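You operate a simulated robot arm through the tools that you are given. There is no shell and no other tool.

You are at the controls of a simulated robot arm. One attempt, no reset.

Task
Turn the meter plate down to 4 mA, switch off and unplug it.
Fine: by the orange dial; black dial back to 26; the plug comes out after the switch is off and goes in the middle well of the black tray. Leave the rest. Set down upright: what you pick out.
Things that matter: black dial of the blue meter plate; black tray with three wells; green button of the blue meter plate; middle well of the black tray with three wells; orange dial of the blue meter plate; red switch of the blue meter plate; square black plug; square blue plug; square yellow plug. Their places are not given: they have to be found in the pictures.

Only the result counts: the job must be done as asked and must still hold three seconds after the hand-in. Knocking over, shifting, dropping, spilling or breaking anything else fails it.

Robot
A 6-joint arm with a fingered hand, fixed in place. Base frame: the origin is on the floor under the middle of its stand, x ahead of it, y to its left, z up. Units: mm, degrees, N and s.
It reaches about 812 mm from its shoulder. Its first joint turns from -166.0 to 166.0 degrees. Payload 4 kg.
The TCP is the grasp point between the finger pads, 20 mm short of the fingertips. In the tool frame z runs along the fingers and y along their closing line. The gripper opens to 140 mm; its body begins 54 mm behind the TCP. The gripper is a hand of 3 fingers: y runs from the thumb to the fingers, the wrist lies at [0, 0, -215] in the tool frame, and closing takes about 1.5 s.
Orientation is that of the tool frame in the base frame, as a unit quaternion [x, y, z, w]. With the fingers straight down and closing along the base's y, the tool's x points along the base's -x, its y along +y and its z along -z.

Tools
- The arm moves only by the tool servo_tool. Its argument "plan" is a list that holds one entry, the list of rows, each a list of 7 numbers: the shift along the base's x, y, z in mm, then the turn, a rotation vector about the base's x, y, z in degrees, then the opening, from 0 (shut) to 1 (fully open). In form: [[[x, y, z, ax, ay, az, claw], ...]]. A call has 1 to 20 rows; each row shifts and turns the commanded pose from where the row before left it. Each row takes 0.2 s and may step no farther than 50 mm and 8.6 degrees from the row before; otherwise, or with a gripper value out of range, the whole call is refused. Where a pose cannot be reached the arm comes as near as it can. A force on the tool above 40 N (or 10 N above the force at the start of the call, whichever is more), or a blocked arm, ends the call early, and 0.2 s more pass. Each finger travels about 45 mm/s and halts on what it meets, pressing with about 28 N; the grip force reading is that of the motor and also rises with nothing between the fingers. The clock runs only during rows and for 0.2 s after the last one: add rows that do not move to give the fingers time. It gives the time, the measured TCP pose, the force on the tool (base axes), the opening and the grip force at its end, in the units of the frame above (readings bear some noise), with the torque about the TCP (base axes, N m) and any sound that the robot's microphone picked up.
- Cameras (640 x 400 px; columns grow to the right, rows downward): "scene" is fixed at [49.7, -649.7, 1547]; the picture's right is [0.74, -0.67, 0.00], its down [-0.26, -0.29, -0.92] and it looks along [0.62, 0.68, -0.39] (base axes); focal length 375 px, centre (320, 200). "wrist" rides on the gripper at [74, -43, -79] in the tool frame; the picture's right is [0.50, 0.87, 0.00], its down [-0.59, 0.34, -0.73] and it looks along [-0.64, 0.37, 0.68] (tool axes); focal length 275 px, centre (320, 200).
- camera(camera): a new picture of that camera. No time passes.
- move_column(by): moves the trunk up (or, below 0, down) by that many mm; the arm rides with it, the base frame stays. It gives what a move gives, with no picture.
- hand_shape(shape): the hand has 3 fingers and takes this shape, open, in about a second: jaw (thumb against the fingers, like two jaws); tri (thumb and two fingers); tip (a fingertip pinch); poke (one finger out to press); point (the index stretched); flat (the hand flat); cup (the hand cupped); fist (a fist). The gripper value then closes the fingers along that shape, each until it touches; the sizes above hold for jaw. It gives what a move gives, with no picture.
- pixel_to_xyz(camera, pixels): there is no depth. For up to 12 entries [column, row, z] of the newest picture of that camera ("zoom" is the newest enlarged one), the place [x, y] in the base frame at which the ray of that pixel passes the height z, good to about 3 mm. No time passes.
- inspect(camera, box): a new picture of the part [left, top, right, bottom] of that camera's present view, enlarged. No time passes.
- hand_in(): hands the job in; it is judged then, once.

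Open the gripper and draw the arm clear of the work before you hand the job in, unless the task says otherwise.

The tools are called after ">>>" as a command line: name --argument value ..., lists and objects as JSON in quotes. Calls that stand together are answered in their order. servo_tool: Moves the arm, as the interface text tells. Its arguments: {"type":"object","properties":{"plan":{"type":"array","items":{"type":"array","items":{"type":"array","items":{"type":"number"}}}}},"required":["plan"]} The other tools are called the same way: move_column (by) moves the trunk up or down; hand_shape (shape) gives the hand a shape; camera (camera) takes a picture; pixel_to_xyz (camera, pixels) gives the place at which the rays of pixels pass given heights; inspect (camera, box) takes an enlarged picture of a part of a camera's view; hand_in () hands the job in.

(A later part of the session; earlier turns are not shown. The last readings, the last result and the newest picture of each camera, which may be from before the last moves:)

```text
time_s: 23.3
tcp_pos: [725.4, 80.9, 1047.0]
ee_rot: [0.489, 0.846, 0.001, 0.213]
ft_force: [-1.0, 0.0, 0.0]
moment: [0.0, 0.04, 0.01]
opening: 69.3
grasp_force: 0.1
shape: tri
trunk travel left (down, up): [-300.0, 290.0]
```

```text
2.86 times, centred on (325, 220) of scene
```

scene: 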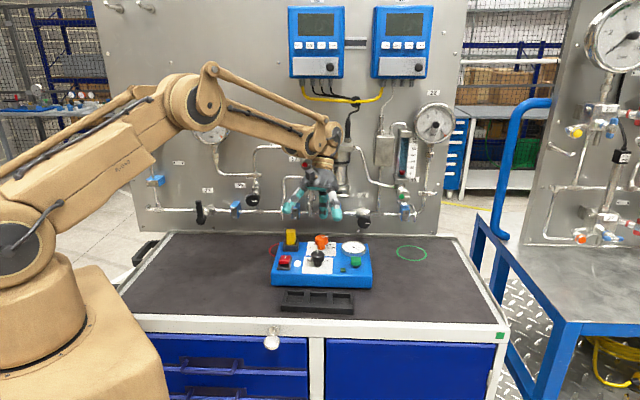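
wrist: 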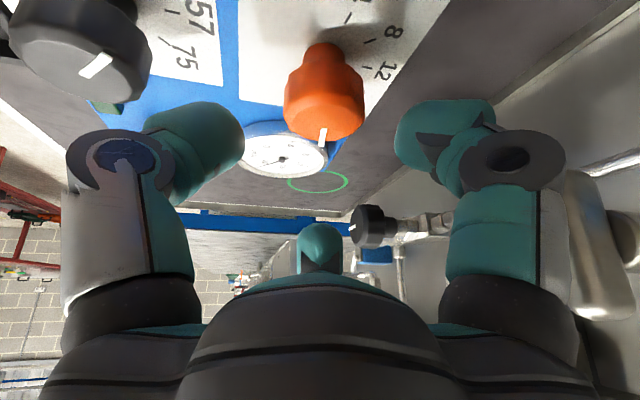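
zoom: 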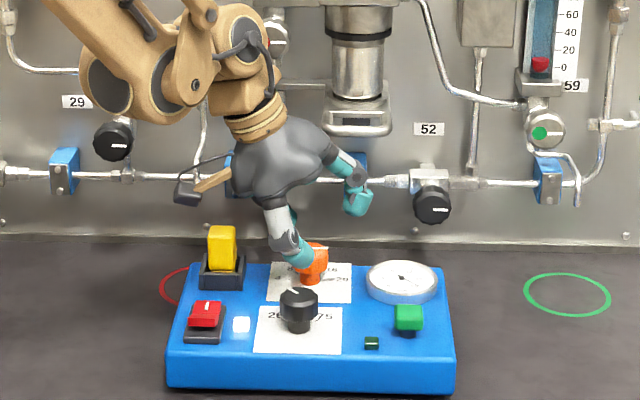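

The knob head appears at wrist (325,97), within about 1 mm of the expected place. I descend to z≈998 around it.

>>> servo_tool --plan '[[[1, 2, -12, 0, 0, 0, 0.5], [0, 0, -12, 0, 0, 0, 0.5], [0, 0, -12, 0, 0, 0, 0.5], [0, 0, -12, 0, 0, 0, 0.5], [0, 0, 0, 0, 0, 0, 0.5]]]'

>>> camera --camera "wrist"

>>> inspect --camera "scene" --box '[260, 150, 390, 290]'

```text
time_s: 24.5
tcp_pos: [725.0, 81.6, 1000.4]
ee_rot: [0.489, 0.845, 0.001, 0.215]
ft_force: [1.5, -4.8, 23.0]
moment: [-0.33, 0.51, 0.13]
opening: 70.4
grasp_force: 0.0
shape: tri
trunk travel left (down, up): [-300.0, 290.0]
```

```text
taken
```

wrist: 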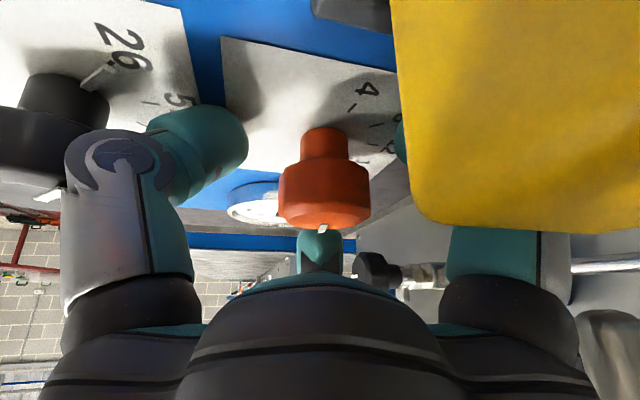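

```text
2.86 times, centred on (325, 220) of scene
```

zoom: 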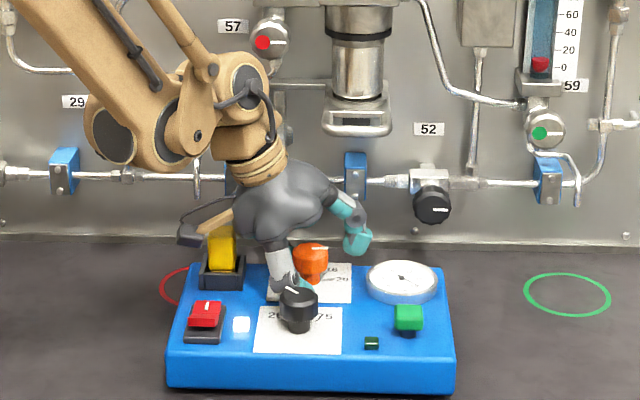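

The readings show 23 N upward, which fits the thumb and one fingertip resting on the plate. I rise a few mm, reduce the tilt by 5°, and narrow the opening slightly before gripping.

>>> servo_tool --plan '[[[0, 0, 4, 0, 0, 0, 0.45], [0, 0, 1, 2.5, 4.33, 0, 0.42], [0, 0, 0, 0, 0, 0, 0.42], [0, 0, 0, 0, 0, 0, 0.42]]]'

>>> camera --camera "wrist"

>>> inspect --camera "scene" --box '[280, 200, 370, 290]'

```text
time_s: 25.5
tcp_pos: [728.9, 82.1, 1004.4]
ee_rot: [0.492, 0.854, 0.002, 0.17]
ft_force: [15.9, -3.7, 15.7]
moment: [-0.16, -0.29, 0.14]
opening: 38.7
grasp_force: 28.0
shape: tri
trunk travel left (down, up): [-300.0, 290.0]
```

```text
taken
```

wrist: 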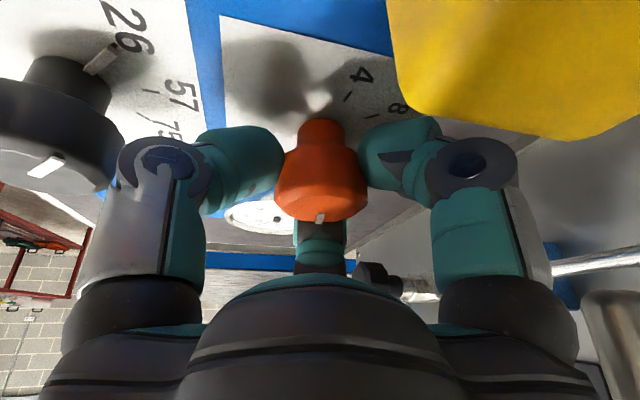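

```text
4.44 times, centred on (325, 245) of scene
```

zoom: 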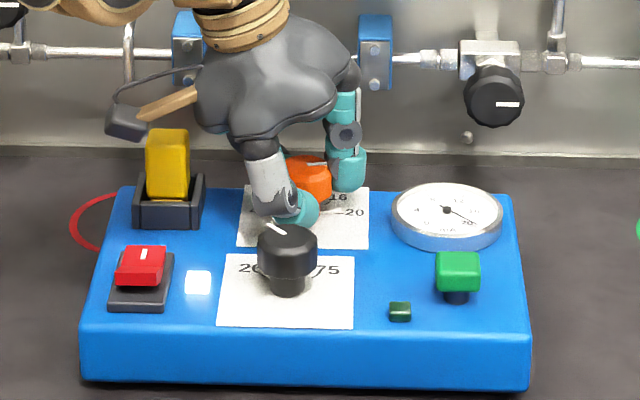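

The fingers already seem to be against the knob (opening 38.7, 28 N), with some side load. I command a full close, hold, and check again.

>>> servo_tool --plan '[[[0, 0, 0, 0, 0, 0, 0.0], [0, 0, 0, 0, 0, 0, 0.0], [0, 0, 0, 0, 0, 0, 0.0], [0, 0, 0, 0, 0, 0, 0.0], [0, 0, 0, 0, 0, 0, 0.0]]]'

>>> camera --camera "wrist"

>>> inspect --camera "scene" --box '[280, 200, 370, 290]'

```text
time_s: 26.7
tcp_pos: [728.3, 81.5, 1003.0]
ee_rot: [0.492, 0.854, 0.002, 0.171]
ft_force: [27.8, -5.2, 25.6]
moment: [-0.17, -0.42, 0.15]
opening: 38.8
grasp_force: 28.2
shape: tri
trunk travel left (down, up): [-300.0, 290.0]
```

```text
taken
```

wrist: 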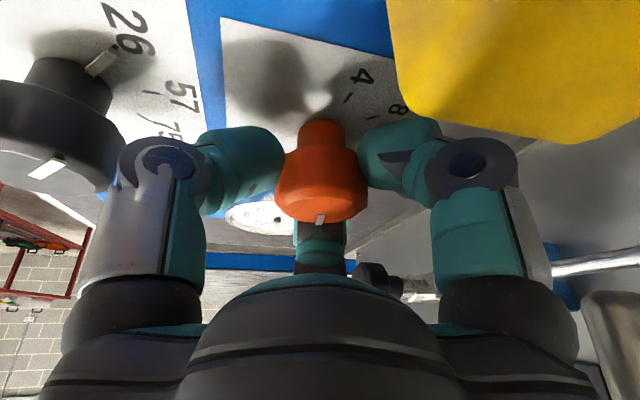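

```text
4.44 times, centred on (325, 245) of scene
```

zoom: 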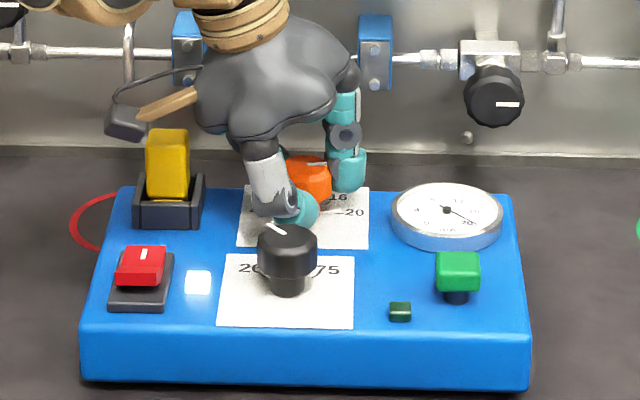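

The thumb and one finger are blocked by the plate while only the far finger pushes the knob. I open, retract along the tool axis to about (720.7,85,1011), and grip higher on the knob.

>>> servo_tool --plan '[[[0, 0, 0, 0, 0, 0, 0.45], [0, 0, 0, 0, 0, 0, 0.45], [0, 0, 0, 0, 0, 0, 0.45], [-3, 1, 4, 0, 0, 0, 0.45], [-2.7, 1, 3, 0, 0, 0, 0.45], [0, 0, 0, 0, 0, 0, 0.45]]]'

>>> camera --camera "wrist"

```text
time_s: 28.1
tcp_pos: [721.3, 85.7, 1010.3]
ee_rot: [0.493, 0.853, 0.001, 0.17]
ft_force: [0.0, -0.2, 0.0]
moment: [0.01, -0.01, 0.04]
opening: 62.8
grasp_force: 0.0
shape: tri
trunk travel left (down, up): [-300.0, 290.0]
```

```text
taken
```

wrist: 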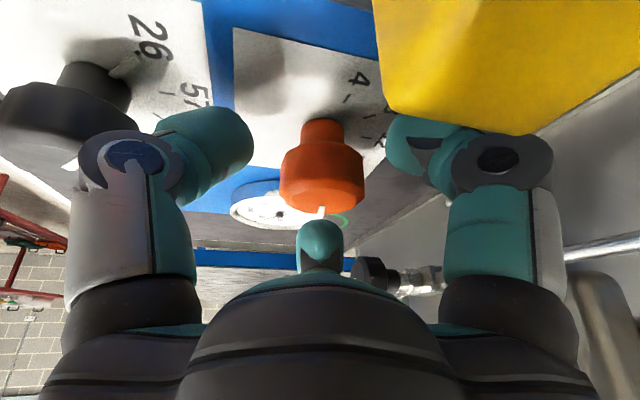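

No force now, and the knob is centred at wrist (322,180). I close the fingers on it.

>>> servo_tool --plan '[[[0, 0, 0, 0, 0, 0, 0.3], [0, 0, 0, 0, 0, 0, 0.0], [0, 0, 0, 0, 0, 0, 0.0], [0, 0, 0, 0, 0, 0, 0.0], [0, 0, 0, 0, 0, 0, 0.0]]]'

>>> camera --camera "wrist"

>>> inspect --camera "scene" --box '[280, 200, 370, 290]'

```text
time_s: 29.3
tcp_pos: [721.4, 84.6, 1010.9]
ee_rot: [0.493, 0.853, 0.002, 0.17]
ft_force: [-0.5, -0.8, 0.1]
moment: [-0.04, 0.02, 0.03]
opening: 31.2
grasp_force: 28.1
shape: tri
trunk travel left (down, up): [-300.0, 290.0]
```

```text
taken
```

wrist: 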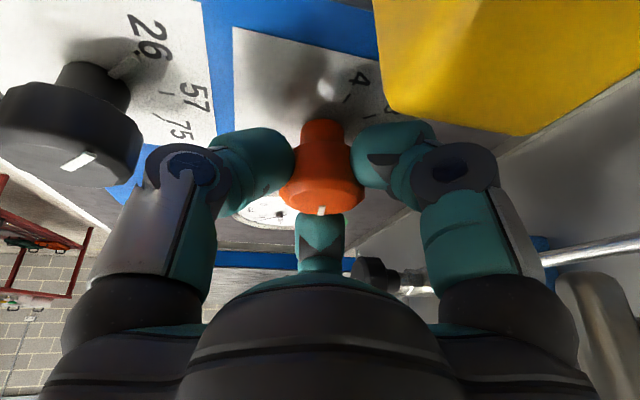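

```text
4.44 times, centred on (325, 245) of scene
```

zoom: 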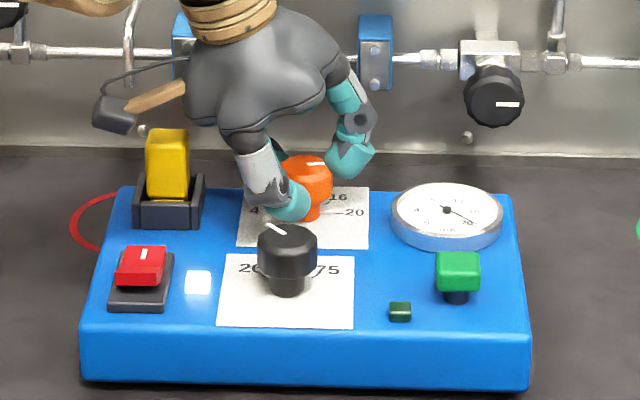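

The grasp is balanced (no net force, opening 31 mm). I turn 53.5° counter-clockwise about the knob's axis.

>>> servo_tool --plan '[[[-0.35, -0.72, 0, 0, 0, 7.64, 0], [-0.25, -0.76, 0, 0, 0, 7.64, 0], [-0.15, -0.78, 0, 0, 0, 7.64, 0], [-0.05, -0.8, 0, 0, 0, 7.64, 0], [0.06, -0.8, 0, 0, 0, 7.64, 0], [0.17, -0.78, 0, 0, 0, 7.64, 0], [0.27, -0.75, 0, 0, 0, 7.64, 0], [0, 0, 0, 0, 0, 0, 0]]]'

>>> camera --camera "wrist"

>>> inspect --camera "scene" --box '[280, 200, 370, 290]'

```text
time_s: 31.1
tcp_pos: [721.3, 80.0, 1009.8]
ee_rot: [0.055, 0.984, 0.079, 0.151]
ft_force: [7.7, -1.0, 3.1]
moment: [0.01, -0.1, -0.05]
opening: 31.2
grasp_force: 27.8
shape: tri
trunk travel left (down, up): [-300.0, 290.0]
```

```text
taken
```

wrist: 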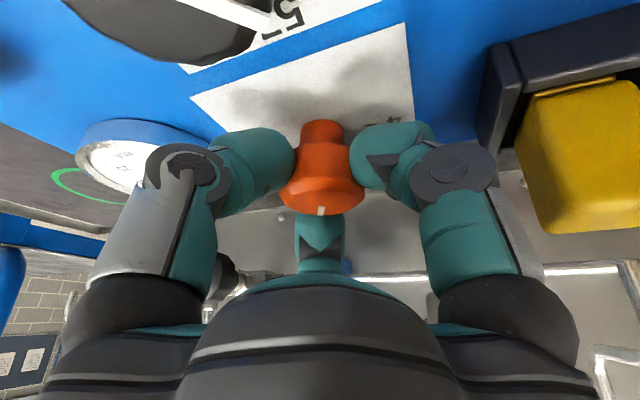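

```text
4.44 times, centred on (325, 245) of scene
```

zoom: 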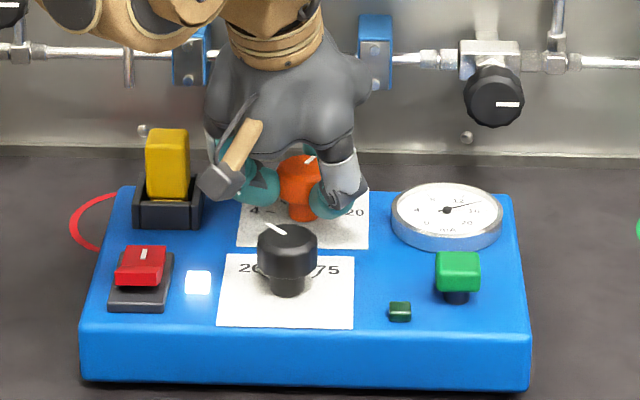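

The knob turned and the gauge fell to about 14.7. I open, swing the hand back by 53.5° around the knob, and regrip.

>>> servo_tool --plan '[[[0, 0, 0, 0, 0, 0, 0.42], [0, 0, 0, 0, 0, 0, 0.42], [0, 0, 0, 0, 0, 0, 0.42], [-0.27, 0.75, 0, 0, 0, -7.64, 0.42], [-0.17, 0.78, 0, 0, 0, -7.64, 0.42], [-0.06, 0.8, 0, 0, 0, -7.64, 0.42], [0.05, 0.8, 0, 0, 0, -7.64, 0.42], [0.15, 0.78, 0, 0, 0, -7.64, 0.42], [0.25, 0.76, 0, 0, 0, -7.64, 0.42], [0.35, 0.72, 0, 0, 0, -7.64, 0.42], [0, 0, 0, 0, 0, 0, 0.42], [0, 0, 0, 0, 0, 0, 0.42]]]'

>>> camera --camera "wrist"

>>> inspect --camera "scene" --box '[280, 200, 370, 290]'

```text
time_s: 33.7
tcp_pos: [721.8, 84.6, 1011.2]
ee_rot: [0.492, 0.853, 0.002, 0.171]
ft_force: [-0.4, -0.8, 0.1]
moment: [0.01, 0.0, 0.01]
opening: 58.6
grasp_force: 0.1
shape: tri
trunk travel left (down, up): [-300.0, 290.0]
```

```text
taken
```

wrist: 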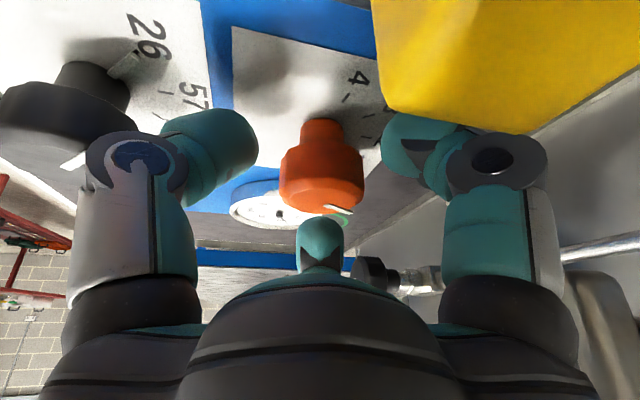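

```text
4.44 times, centred on (325, 245) of scene
```

zoom: 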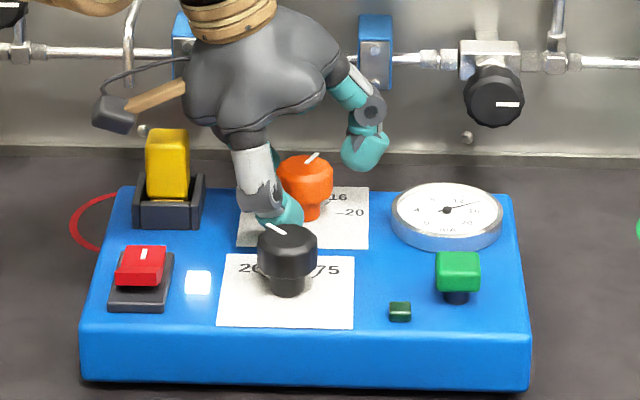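

The hand is back with no contact forces, and the dial kept its place. Second stroke: grip, turn +53.5°.

>>> servo_tool --plan '[[[0, 0, 0, 0, 0, 0, 0.2], [0, 0, 0, 0, 0, 0, 0.0], [0, 0, 0, 0, 0, 0, 0.0], [0, 0, 0, 0, 0, 0, 0.0], [0, 0, 0, 0, 0, 0, 0.0], [-0.35, -0.72, 0, 0, 0, 7.64, 0], [-0.25, -0.76, 0, 0, 0, 7.64, 0], [-0.15, -0.78, 0, 0, 0, 7.64, 0], [-0.05, -0.8, 0, 0, 0, 7.64, 0], [0.06, -0.8, 0, 0, 0, 7.64, 0], [0.17, -0.78, 0, 0, 0, 7.64, 0], [0.27, -0.75, 0, 0, 0, 7.64, 0], [0, 0, 0, 0, 0, 0, 0]]]'

>>> inspect --camera "scene" --box '[280, 200, 370, 290]'

```text
time_s: 36.5
tcp_pos: [721.3, 80.6, 1010.2]
ee_rot: [0.055, 0.984, 0.078, 0.152]
ft_force: [12.4, 6.4, 6.9]
moment: [0.11, -0.2, -0.05]
opening: 31.4
grasp_force: 28.5
shape: tri
trunk travel left (down, up): [-300.0, 290.0]
```

```text
4.44 times, centred on (325, 245) of scene
```

zoom: 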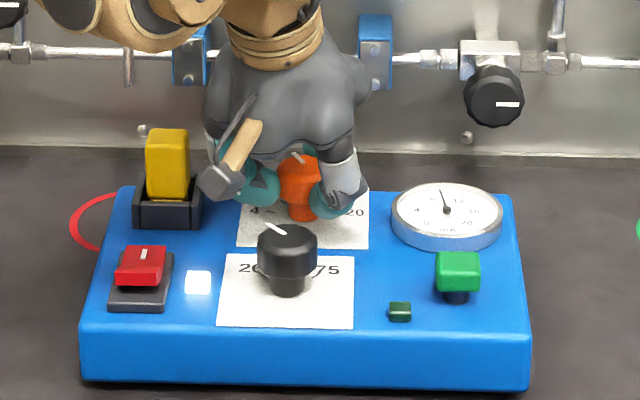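

The gauge now reads about 9.3. I open, swing back 53.5° and check.

>>> servo_tool --plan '[[[0, 0, 0, 0, 0, 0, 0.42], [0, 0, 0, 0, 0, 0, 0.42], [0, 0, 0, 0, 0, 0, 0.42], [-0.27, 0.75, 0, 0, 0, -7.64, 0.42], [-0.17, 0.78, 0, 0, 0, -7.64, 0.42], [-0.06, 0.8, 0, 0, 0, -7.64, 0.42], [0.05, 0.8, 0, 0, 0, -7.64, 0.42], [0.15, 0.78, 0, 0, 0, -7.64, 0.42], [0.25, 0.76, 0, 0, 0, -7.64, 0.42], [0.35, 0.72, 0, 0, 0, -7.64, 0.42], [0, 0, 0, 0, 0, 0, 0.42], [0, 0, 0, 0, 0, 0, 0.42]]]'

>>> camera --camera "wrist"

>>> inspect --camera "scene" --box '[300, 220, 370, 270]'

```text
time_s: 39.1
tcp_pos: [721.4, 84.8, 1011.4]
ee_rot: [0.493, 0.853, 0.002, 0.17]
ft_force: [0.8, 0.6, 0.1]
moment: [-0.02, 0.06, 0.02]
opening: 58.8
grasp_force: 0.1
shape: tri
trunk travel left (down, up): [-300.0, 290.0]
```

```text
taken
```

wrist: 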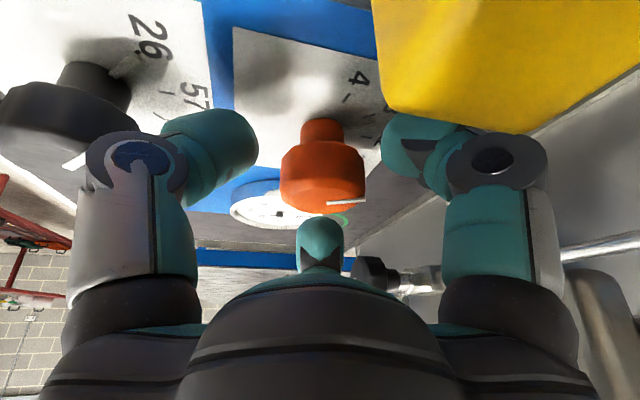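

```text
8.00 times, centred on (335, 245) of scene
```

zoom: 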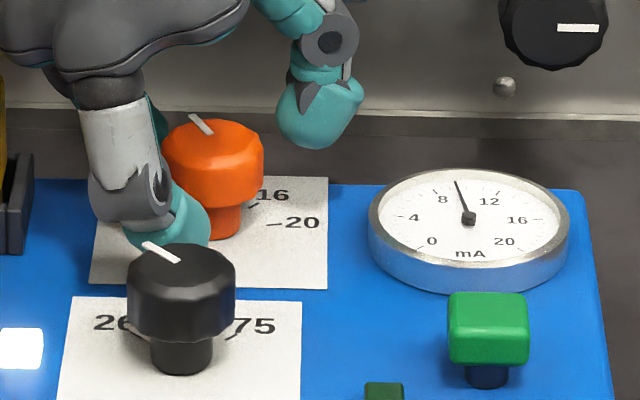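

The gauge is near 9.3, consistent with 10° per mA, so one more stroke of about 53° should bring 4. Third stroke now.

>>> servo_tool --plan '[[[0, 0, 0, 0, 0, 0, 0.2], [0, 0, 0, 0, 0, 0, 0.0], [0, 0, 0, 0, 0, 0, 0.0], [0, 0, 0, 0, 0, 0, 0.0], [0, 0, 0, 0, 0, 0, 0.0], [-0.35, -0.72, 0, 0, 0, 7.64, 0], [-0.25, -0.76, 0, 0, 0, 7.64, 0], [-0.15, -0.78, 0, 0, 0, 7.64, 0], [-0.05, -0.8, 0, 0, 0, 7.64, 0], [0.06, -0.8, 0, 0, 0, 7.64, 0], [0.17, -0.78, 0, 0, 0, 7.64, 0], [0.27, -0.75, 0, 0, 0, 7.2, 0], [0, 0, 0, 0, 0, 0, 0]]]'

>>> inspect --camera "scene" --box '[300, 220, 370, 270]'

>>> camera --camera "wrist"

```text
time_s: 41.9
tcp_pos: [721.7, 79.1, 1011.6]
ee_rot: [0.059, 0.983, 0.079, 0.152]
ft_force: [3.8, 2.8, -1.1]
moment: [0.02, -0.09, 0.0]
opening: 31.1
grasp_force: 28.4
shape: tri
trunk travel left (down, up): [-300.0, 290.0]
```

```text
8.00 times, centred on (335, 245) of scene
```

zoom: 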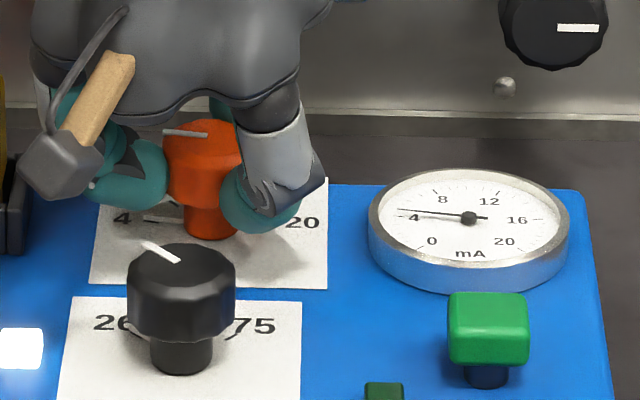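

```text
taken
```

wrist: 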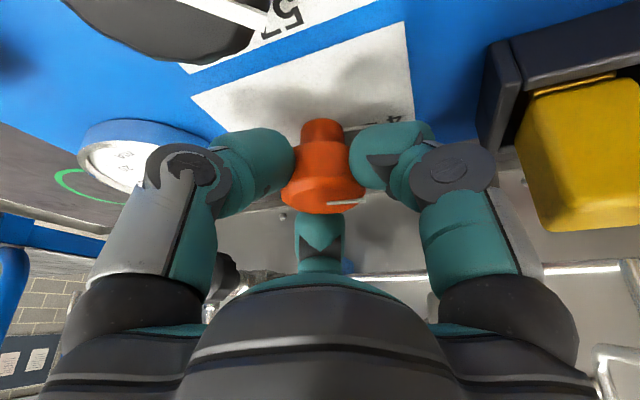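

The pointer is now near +80°, at 4. I enlarge the gauge to read it precisely.

>>> inspect --camera "scene" --box '[338, 232, 368, 254]'

>>> inspect --camera "scene" --box '[305, 226, 345, 256]'

```text
16.00 times, centred on (353, 243) of scene
```

zoom: 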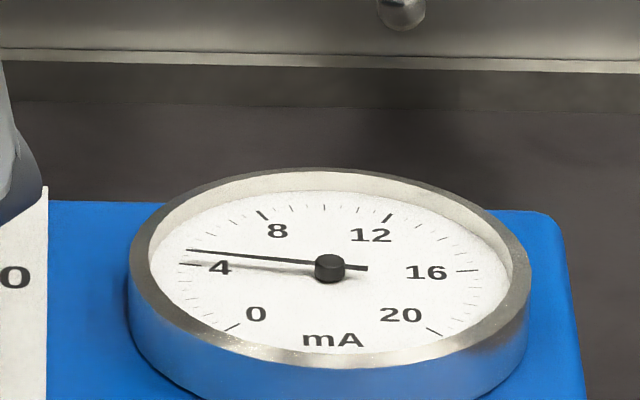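

```text
13.33 times, centred on (325, 241) of scene
```

zoom: 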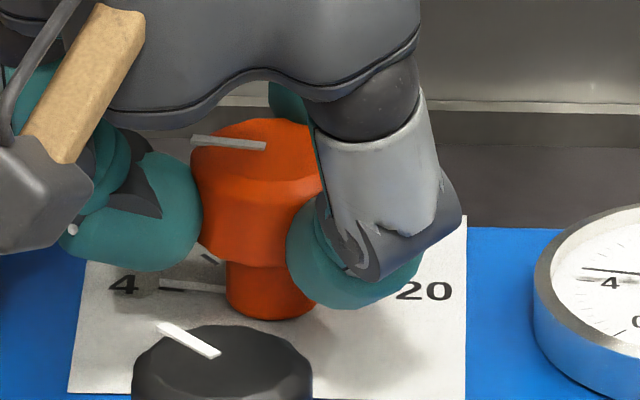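

The needle, corrected for its height over the face, reads about 4.1. I nudge 1° more and then look again.

>>> servo_tool --plan '[[[0, 0, 0, 0, 0, 1.2, 0], [0, 0, 0, 0, 0, 0, 0], [0, 0, 0, 0, 0, 0, 0]]]'

>>> inspect --camera "scene" --box '[338, 232, 368, 254]'

```text
time_s: 42.7
tcp_pos: [721.7, 79.7, 1010.6]
ee_rot: [0.049, 0.984, 0.079, 0.15]
ft_force: [6.6, 2.8, 3.5]
moment: [0.05, -0.07, -0.21]
opening: 30.9
grasp_force: 27.9
shape: tri
trunk travel left (down, up): [-300.0, 290.0]
```

```text
16.00 times, centred on (353, 243) of scene
```

zoom: 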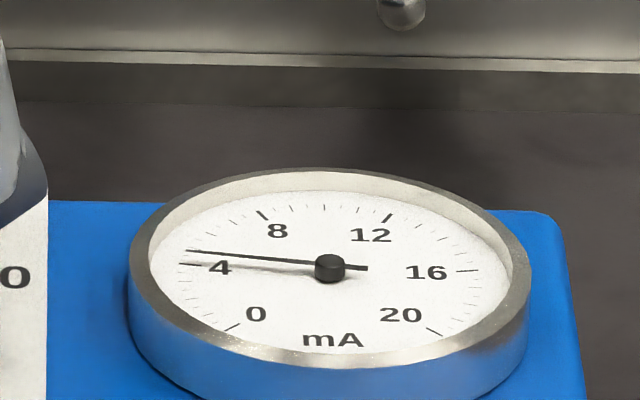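

The needle hardly moved and the torque rose to 0.21 Nm, so the dial is at its 4 mA stop. I release and withdraw along the tool axis.

>>> servo_tool --plan '[[[0, 0, 0, 0, 0, 0, 0.42], [0, 0, 0, 0, 0, 0, 0.45], [0, 0, 0, 0, 0, 0, 0.45], [-6.3, -2.7, 19, 0, 0, 0, 0.45], [-9.5, -4, 28, 0, 0, 0, 0.45], [-15, -12, 40, 0, 0, 0, 0.45], [-20, -20, 20, 0, 0, 0, 0.45], [0, 0, 0, 0, 0, 0, 0.45]]]'

>>> camera --camera "wrist"

>>> inspect --camera "scene" --box '[260, 220, 380, 310]'

```text
time_s: 44.5
tcp_pos: [672.9, 41.1, 1120.1]
ee_rot: [0.049, 0.984, 0.08, 0.151]
ft_force: [-0.1, 0.1, 0.5]
moment: [0.02, 0.01, -0.02]
opening: 62.3
grasp_force: 0.1
shape: tri
trunk travel left (down, up): [-300.0, 290.0]
```

```text
taken
```

wrist: 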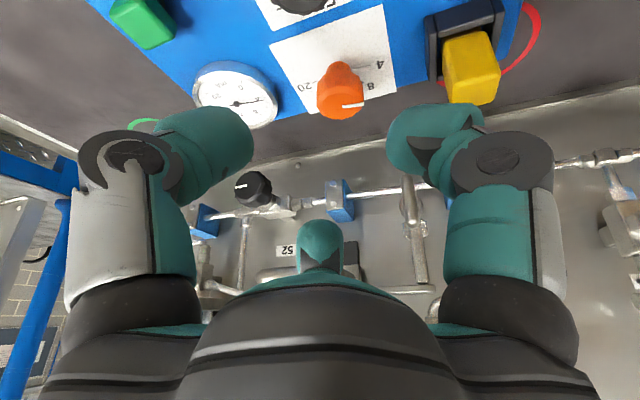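

```text
4.44 times, centred on (320, 265) of scene
```

zoom: 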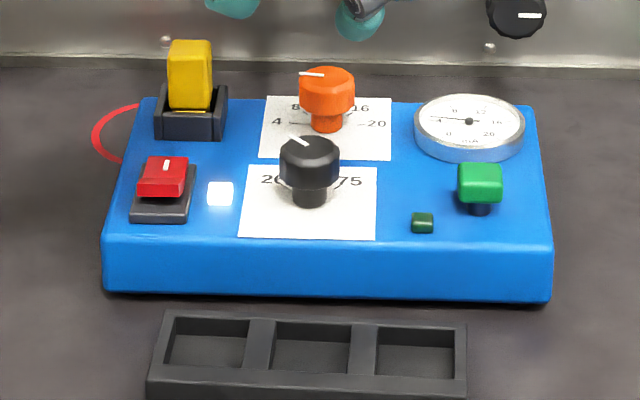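

The orange pointer is at 4, the gauge at 4 mA, black at 26, and the lamp is still on. Now I look closely at the red switch and the yellow plug.

>>> inspect --camera "scene" --box '[274, 248, 306, 270]'

>>> inspect --camera "scene" --box '[280, 222, 312, 250]'

>>> inspect --camera "scene" --box '[270, 285, 360, 320]'

```text
16.00 times, centred on (290, 259) of scene
```

zoom: 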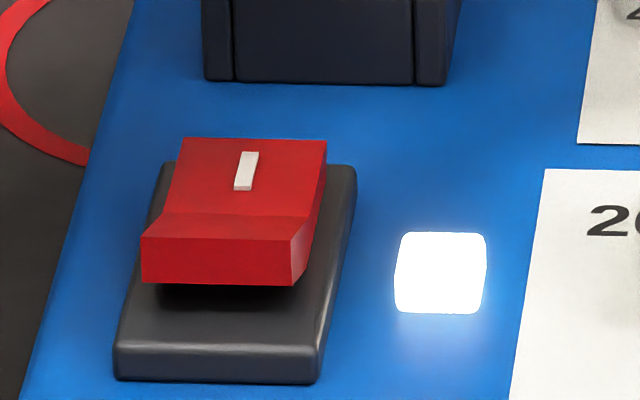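

```text
14.29 times, centred on (296, 236) of scene
```

zoom: 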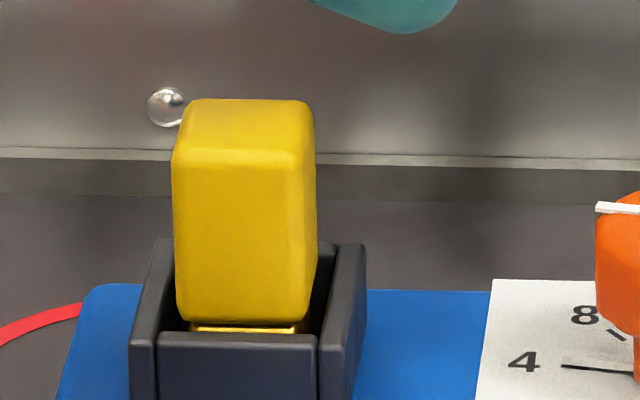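

```text
7.11 times, centred on (315, 302) of scene
```

zoom: 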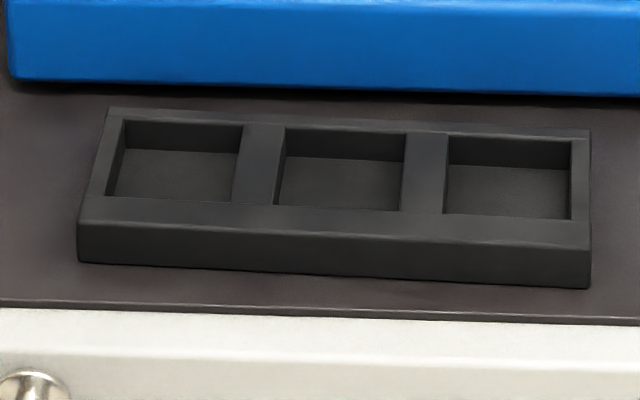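

The rocker's rear "I" end is pressed and its front end is raised, so off means pressing the front (base-side) end. I bring the hand upright over a free spot and try the "poke" shape.

>>> servo_tool --plan '[[[-10, 0, 10, -2.79, 6.06, 0, 0.45], [-10, 0, 10, -2.79, 6.06, 0, 0.45], [-10, 0, 10, -2.79, 6.06, 0, 0.45], [-10, 0, 0, 0, 0, 5.7, 0.45], [-10, 0, 0, 0, 0, 0, 0.45], [0, 0, 0, 0, 0, 0, 0.45]]]'

>>> hand_shape --shape "poke"

>>> camera --camera "wrist"

>>> inspect --camera "scene" --box '[240, 120, 380, 290]'

```text
time_s: 45.9
tcp_pos: [620.9, 41.9, 1148.8]
ee_rot: [-0.001, 1.0, -0.003, -0.004]
ft_force: [0.4, 0.8, -0.8]
moment: [-0.01, 0.03, -0.02]
opening: 62.7
grasp_force: 0.1
shape: tri
trunk travel left (down, up): [-300.0, 290.0]
```

```text
time_s: 46.8
tcp_pos: [620.0, 41.1, 1147.7]
ee_rot: [0.0, 1.0, -0.001, -0.004]
ft_force: [-0.5, 0.4, -0.1]
moment: [0.0, 0.03, 0.03]
opening: 0.0
grasp_force: 0.1
shape: poke
trunk travel left (down, up): [-300.0, 290.0]
```

```text
taken
```

wrist: 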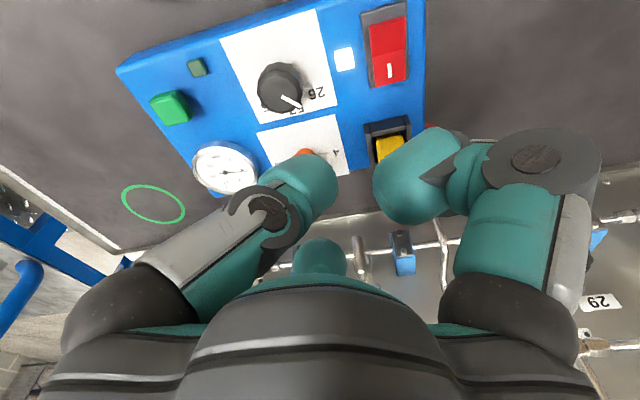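

```text
2.35 times, centred on (310, 205) of scene
```

zoom: 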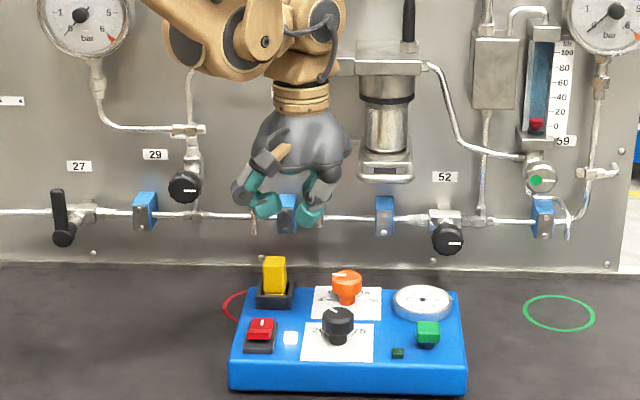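

In "poke" no single finger clearly stands out. I try "point" and compare.

>>> hand_shape --shape "point"

>>> camera --camera "wrist"

>>> inspect --camera "scene" --box '[260, 140, 360, 270]'

```text
time_s: 47.7
tcp_pos: [619.8, 41.4, 1148.3]
ee_rot: [0.0, 1.0, -0.001, -0.004]
ft_force: [0.2, -0.1, -0.8]
moment: [-0.02, 0.0, 0.0]
opening: 0.4
grasp_force: 0.0
shape: point
trunk travel left (down, up): [-300.0, 290.0]
```

```text
taken
```

wrist: 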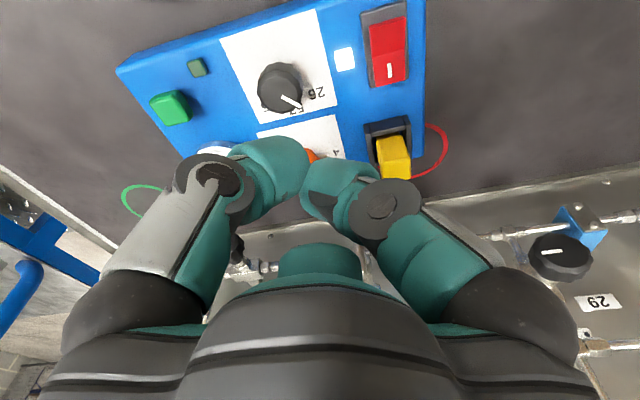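

```text
3.08 times, centred on (310, 205) of scene
```

zoom: 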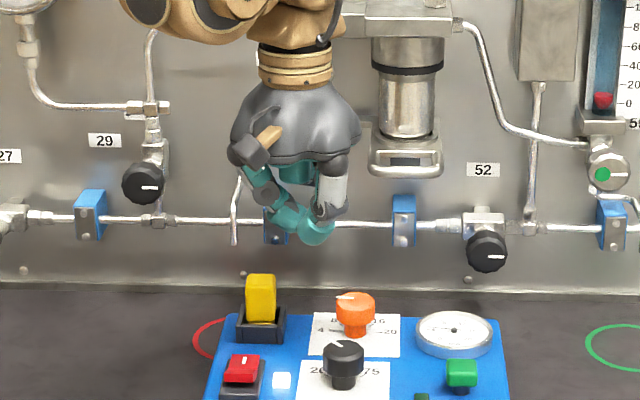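

The hand may still be moving when pictured. I go back to "poke" and hold for a second to see its settled form.

>>> hand_shape --shape "poke"

>>> servo_tool --plan '[[[0, 0, 0, 0, 0, 0, 1], [0, 0, 0, 0, 0, 0, 1], [0, 0, 0, 0, 0, 0, 1], [0, 0, 0, 0, 0, 0, 1], [0, 0, 0, 0, 0, 0, 1], [0, 0, 0, 0, 0, 0, 1]]]'

>>> camera --camera "wrist"

>>> inspect --camera "scene" --box '[260, 140, 360, 270]'

```text
time_s: 48.6
tcp_pos: [620.2, 40.6, 1148.5]
ee_rot: [0.001, 1.0, -0.002, -0.003]
ft_force: [0.2, 0.0, 0.3]
moment: [0.01, 0.02, 0.0]
opening: 0.2
grasp_force: 0.1
shape: poke
trunk travel left (down, up): [-300.0, 290.0]
```

```text
time_s: 50.0
tcp_pos: [621.0, 40.3, 1148.3]
ee_rot: [0.0, 1.0, -0.001, -0.003]
ft_force: [-0.1, -0.4, 0.2]
moment: [-0.02, -0.02, 0.0]
opening: 0.0
grasp_force: 0.1
shape: poke
trunk travel left (down, up): [-300.0, 290.0]
```

```text
taken
```

wrist: 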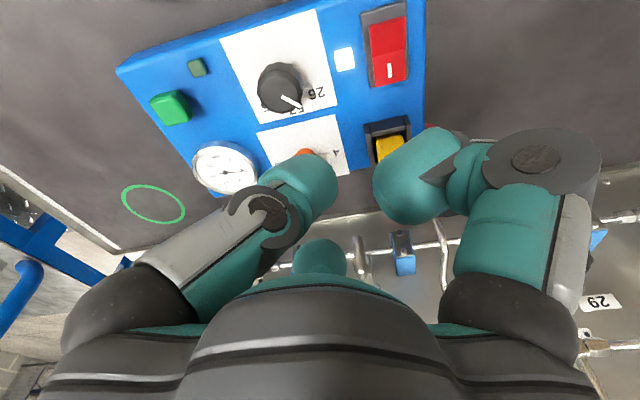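

```text
3.08 times, centred on (310, 205) of scene
```

zoom: 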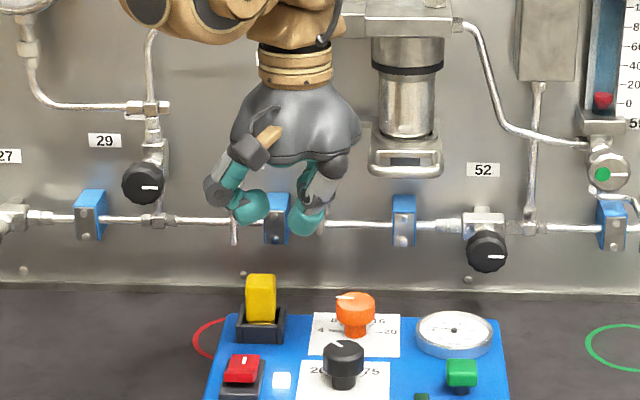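

"Poke" does not leave a clearly usable tip. I switch to "tri" and close it fully in the air to see whether the joined fingertips make a good pressing tip.

>>> hand_shape --shape "tri"

>>> servo_tool --plan '[[[0, 0, 0, 0, 0, 0, 0], [0, 0, 0, 0, 0, 0, 0], [0, 0, 0, 0, 0, 0, 0], [0, 0, 0, 0, 0, 0, 0], [0, 0, 0, 0, 0, 0, 0], [0, 0, 0, 0, 0, 0, 0], [0, 0, 0, 0, 0, 0, 0], [0, 0, 0, 0, 0, 0, 0], [0, 0, 0, 0, 0, 0, 0]]]'

>>> camera --camera "wrist"

>>> inspect --camera "scene" --box '[260, 140, 360, 270]'

```text
time_s: 50.9
tcp_pos: [619.8, 41.2, 1148.5]
ee_rot: [-0.001, 1.0, -0.002, -0.003]
ft_force: [-0.2, -0.4, 0.0]
moment: [0.0, 0.03, -0.01]
opening: 140.2
grasp_force: 0.0
shape: tri
trunk travel left (down, up): [-300.0, 290.0]
```

```text
time_s: 52.9
tcp_pos: [620.4, 41.9, 1148.6]
ee_rot: [0.0, 1.0, -0.003, -0.004]
ft_force: [-0.5, 0.5, 0.9]
moment: [-0.02, 0.0, 0.0]
opening: 0.0
grasp_force: 25.4
shape: tri
trunk travel left (down, up): [-300.0, 290.0]
```

```text
taken
```

wrist: 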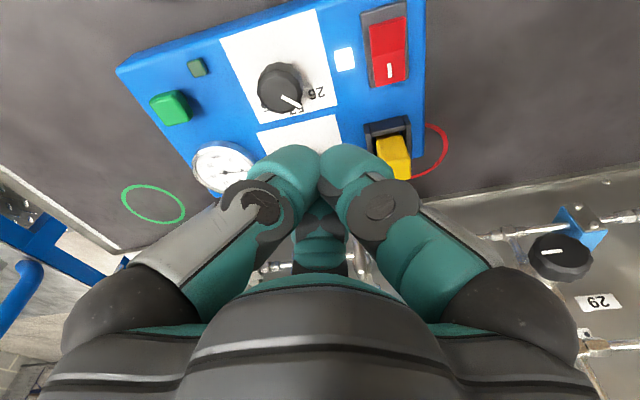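

```text
3.08 times, centred on (310, 205) of scene
```

zoom: 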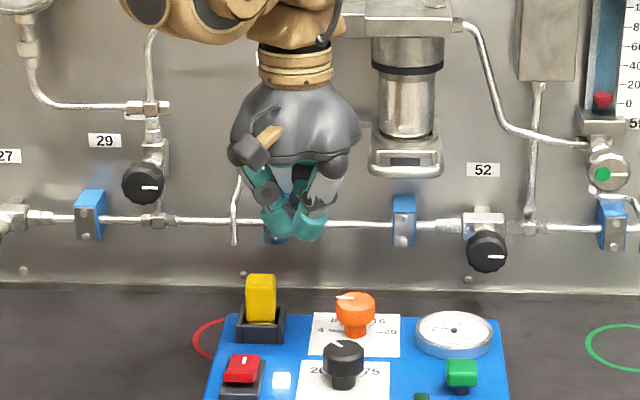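

The closed tri makes a compact pressing tip on the tool axis. I zoom on the red rocker in the wrist view to triangulate its raised front end.

>>> inspect --camera "wrist" --box '[340, 0, 440, 100]'

```text
4.00 times, centred on (390, 50) of wrist
```

zoom: 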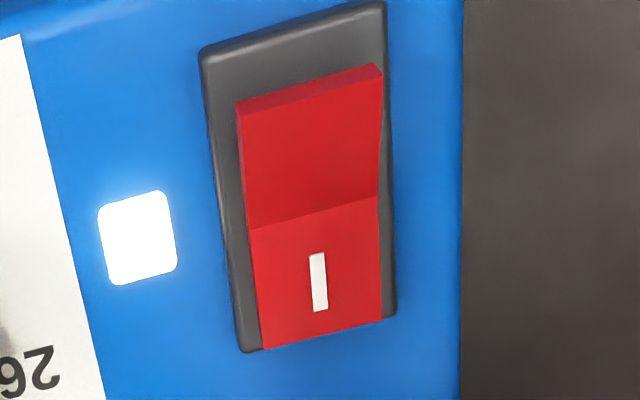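

Triangulated rocker: raised front edge (576,75.5,985), pivot bend (593,94,974), rear (612,112,973). I hover the closed fingertips over (573.5,73) at z≈1030 with the rear finger turned toward the rocker.

>>> servo_tool --plan '[[[-16, 10.5, -30, 0, 0, 8.3, 0], [-16, 10.5, -30, 0, 0, 8.3, 0], [-15, 10.3, -30, 0, 0, 0, 0], [0, 0, -28, 0, 0, 0, 0], [0, 0, 0, 0, 0, 0, 0]]]'

>>> camera --camera "wrist"

>>> inspect --camera "scene" --box '[250, 200, 350, 290]'

```text
time_s: 54.1
tcp_pos: [573.6, 70.4, 1032.8]
ee_rot: [-0.145, 0.989, -0.002, -0.002]
ft_force: [-0.2, 0.2, 0.2]
moment: [0.02, -0.01, 0.02]
opening: 0.2
grasp_force: 28.0
shape: tri
trunk travel left (down, up): [-300.0, 290.0]
```

```text
taken
```

wrist: 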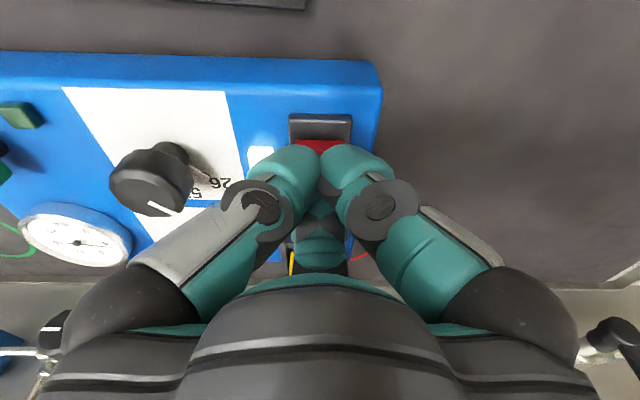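

```text
4.44 times, centred on (300, 245) of scene
```

zoom: 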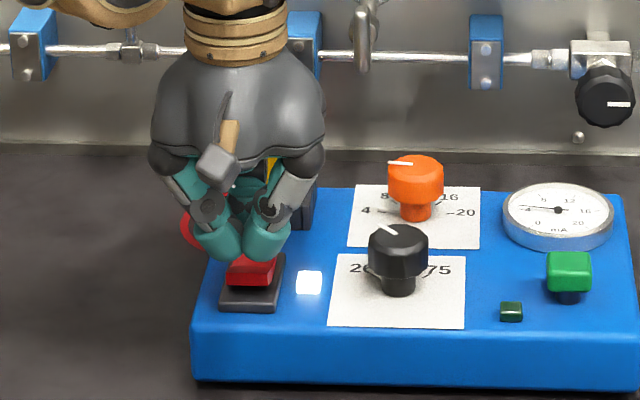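

Alignment looks good: the rocker's front edge lies under the fingertips at wrist (322,143). I descend and press slowly to z≈999.

>>> servo_tool --plan '[[[0, 1, -8, 0, 0, 0, 0], [0, 1, -8, 0, 0, 0, 0], [0, 0, -6, 0, 0, 0, 0], [0, 0, -3, 0, 0, 0, 0], [0, 0, -3, 0, 0, 0, 0], [0, 0, -3, 0, 0, 0, 0], [0, 0, -3, 0, 0, 0, 0], [0, 0, 0, 0, 0, 0, 0]]]'

>>> camera --camera "wrist"

>>> inspect --camera "scene" --box '[260, 225, 330, 285]'

```text
time_s: 55.3
tcp_pos: [573.2, 75.2, 1005.0]
ee_rot: [-0.144, 0.99, -0.002, 0.0]
ft_force: [3.5, -0.7, 30.0]
moment: [0.21, -0.16, -0.01]
opening: 0.1
grasp_force: 27.5
shape: tri
trunk travel left (down, up): [-300.0, 290.0]
stopped in row 6: the force on the tool passed its limit at 51 N (the readings are from after the stop); the commanded pose is now the measured one
```

```text
taken
```

wrist: 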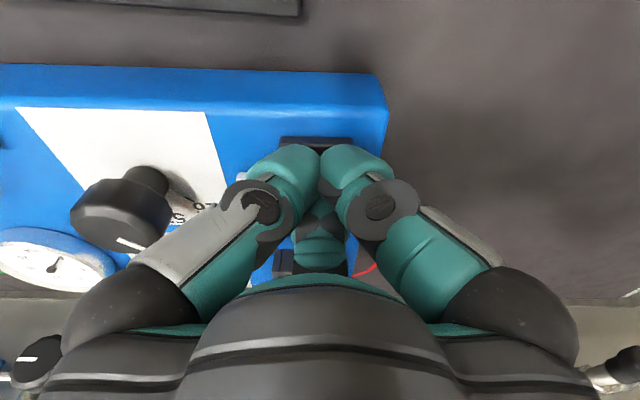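

```text
6.67 times, centred on (295, 255) of scene
```

zoom: 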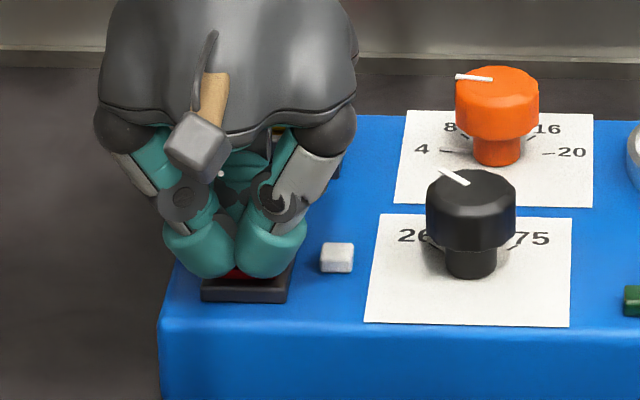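

The lamp has gone dark, so the switch tipped off. I raise the hand straight up and verify.

>>> servo_tool --plan '[[[0, 0, 10, 0, 0, 0, 0], [0, 0, 30, 0, 0, 0, 0], [0, 0, 40, 0, 0, 0, 0], [0, 0, 40, 0, 0, 0, 0], [0, -20, 20, 0, 0, 0, 0], [0, 0, 0, 0, 0, 0, 0]]]'

>>> inspect --camera "scene" --box '[270, 220, 380, 300]'

>>> camera --camera "wrist"

```text
time_s: 56.7
tcp_pos: [575.3, 54.0, 1143.9]
ee_rot: [-0.144, 0.99, -0.002, -0.001]
ft_force: [-0.5, -0.4, 0.1]
moment: [-0.02, 0.0, -0.04]
opening: 0.0
grasp_force: 28.0
shape: tri
trunk travel left (down, up): [-300.0, 290.0]
```

```text
5.00 times, centred on (325, 260) of scene
```

zoom: 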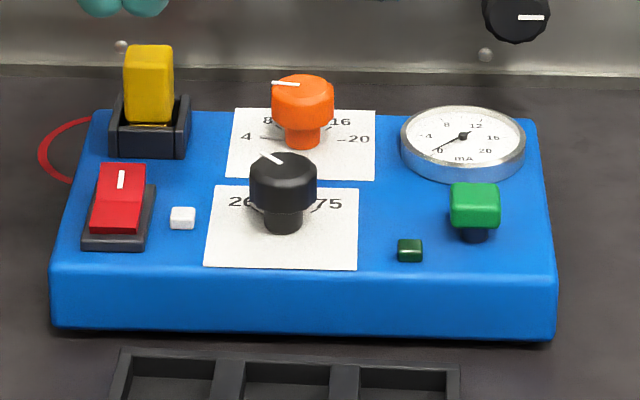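

```text
taken
```

wrist: 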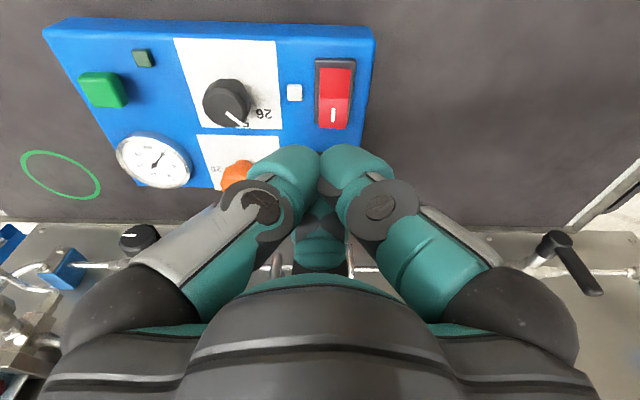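

The switch is off: rocker flipped, lamp dark, gauge at 0. Next the yellow plug at about (668,172): I open in jaw shape and move to a viewpoint in front of it at (639,139,1110).

>>> hand_shape --shape "jaw"

>>> servo_tool --plan '[[[16, 21, -8, 0, 0, 0, 0.5], [16, 21, -8, 0, 0, 0, 0.5], [16, 21, -9, 0, 0, 0, 0.5], [16, 21, -9, 0, 0, 0, 0.5], [0, 0, 0, 0, 0, 0, 0.5], [0, 0, 0, 0, 0, 0, 0.5], [0, 0, 0, 0, 0, 0, 0.5]]]'

>>> camera --camera "wrist"

>>> inspect --camera "scene" --box '[240, 140, 340, 270]'

```text
time_s: 57.6
tcp_pos: [575.9, 53.6, 1142.4]
ee_rot: [-0.145, 0.989, -0.002, -0.001]
ft_force: [0.0, -0.1, 0.8]
moment: [0.0, 0.01, -0.01]
opening: 139.8
grasp_force: 0.1
shape: jaw
trunk travel left (down, up): [-300.0, 290.0]
```

```text
time_s: 59.2
tcp_pos: [639.4, 139.0, 1109.2]
ee_rot: [-0.145, 0.99, -0.002, -0.002]
ft_force: [0.5, 1.0, -0.1]
moment: [0.0, 0.03, 0.01]
opening: 70.4
grasp_force: 0.1
shape: jaw
trunk travel left (down, up): [-300.0, 290.0]
```

```text
taken
```

wrist: 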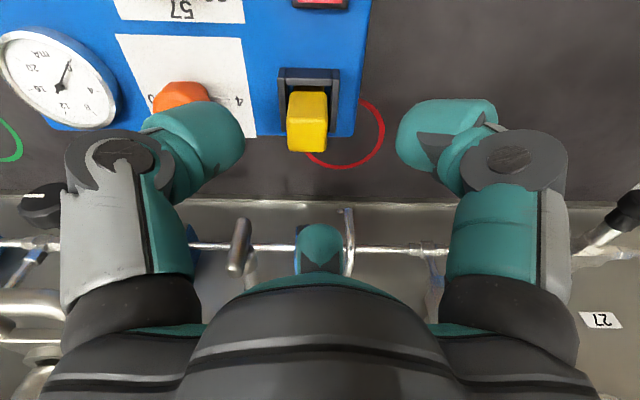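

```text
3.08 times, centred on (290, 205) of scene
```

zoom: 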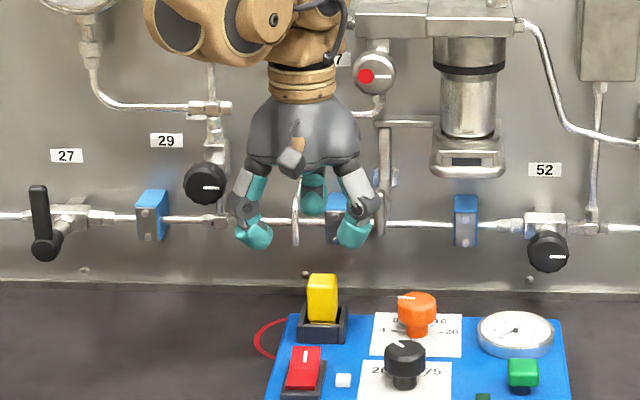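

In jaw shape the fingers still converge at 120°. For a square plug I check whether "tip" gives a straight opposed pinch.

>>> hand_shape --shape "tip"

>>> camera --camera "wrist"

>>> inspect --camera "scene" --box '[240, 140, 340, 270]'

>>> inspect --camera "wrist" --box '[250, 50, 390, 180]'

```text
time_s: 60.1
tcp_pos: [638.6, 139.5, 1109.8]
ee_rot: [-0.144, 0.99, -0.002, -0.001]
ft_force: [-0.1, -0.8, -0.2]
moment: [-0.03, -0.02, 0.03]
opening: 140.2
grasp_force: 0.1
shape: tip
trunk travel left (down, up): [-300.0, 290.0]
```

```text
taken
```

wrist: 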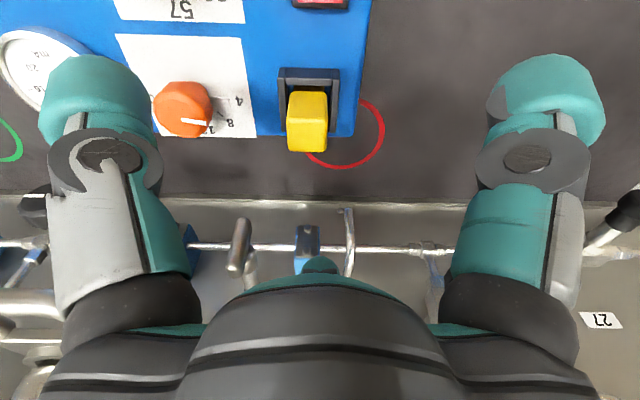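

```text
3.08 times, centred on (290, 205) of scene
```

zoom: 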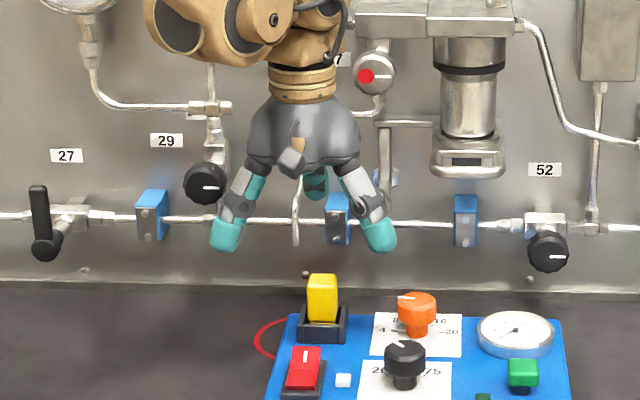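

```text
3.08 times, centred on (320, 115) of wrist
```

zoom: 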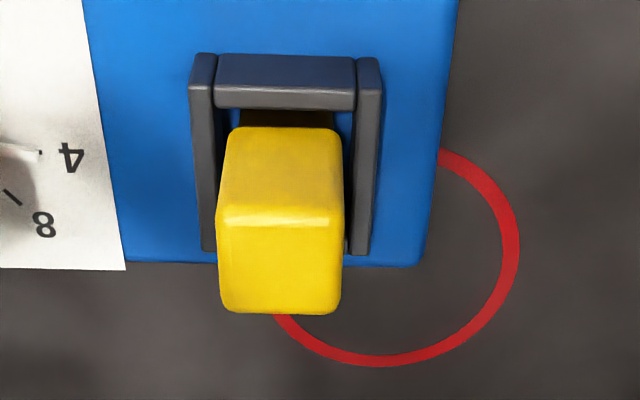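

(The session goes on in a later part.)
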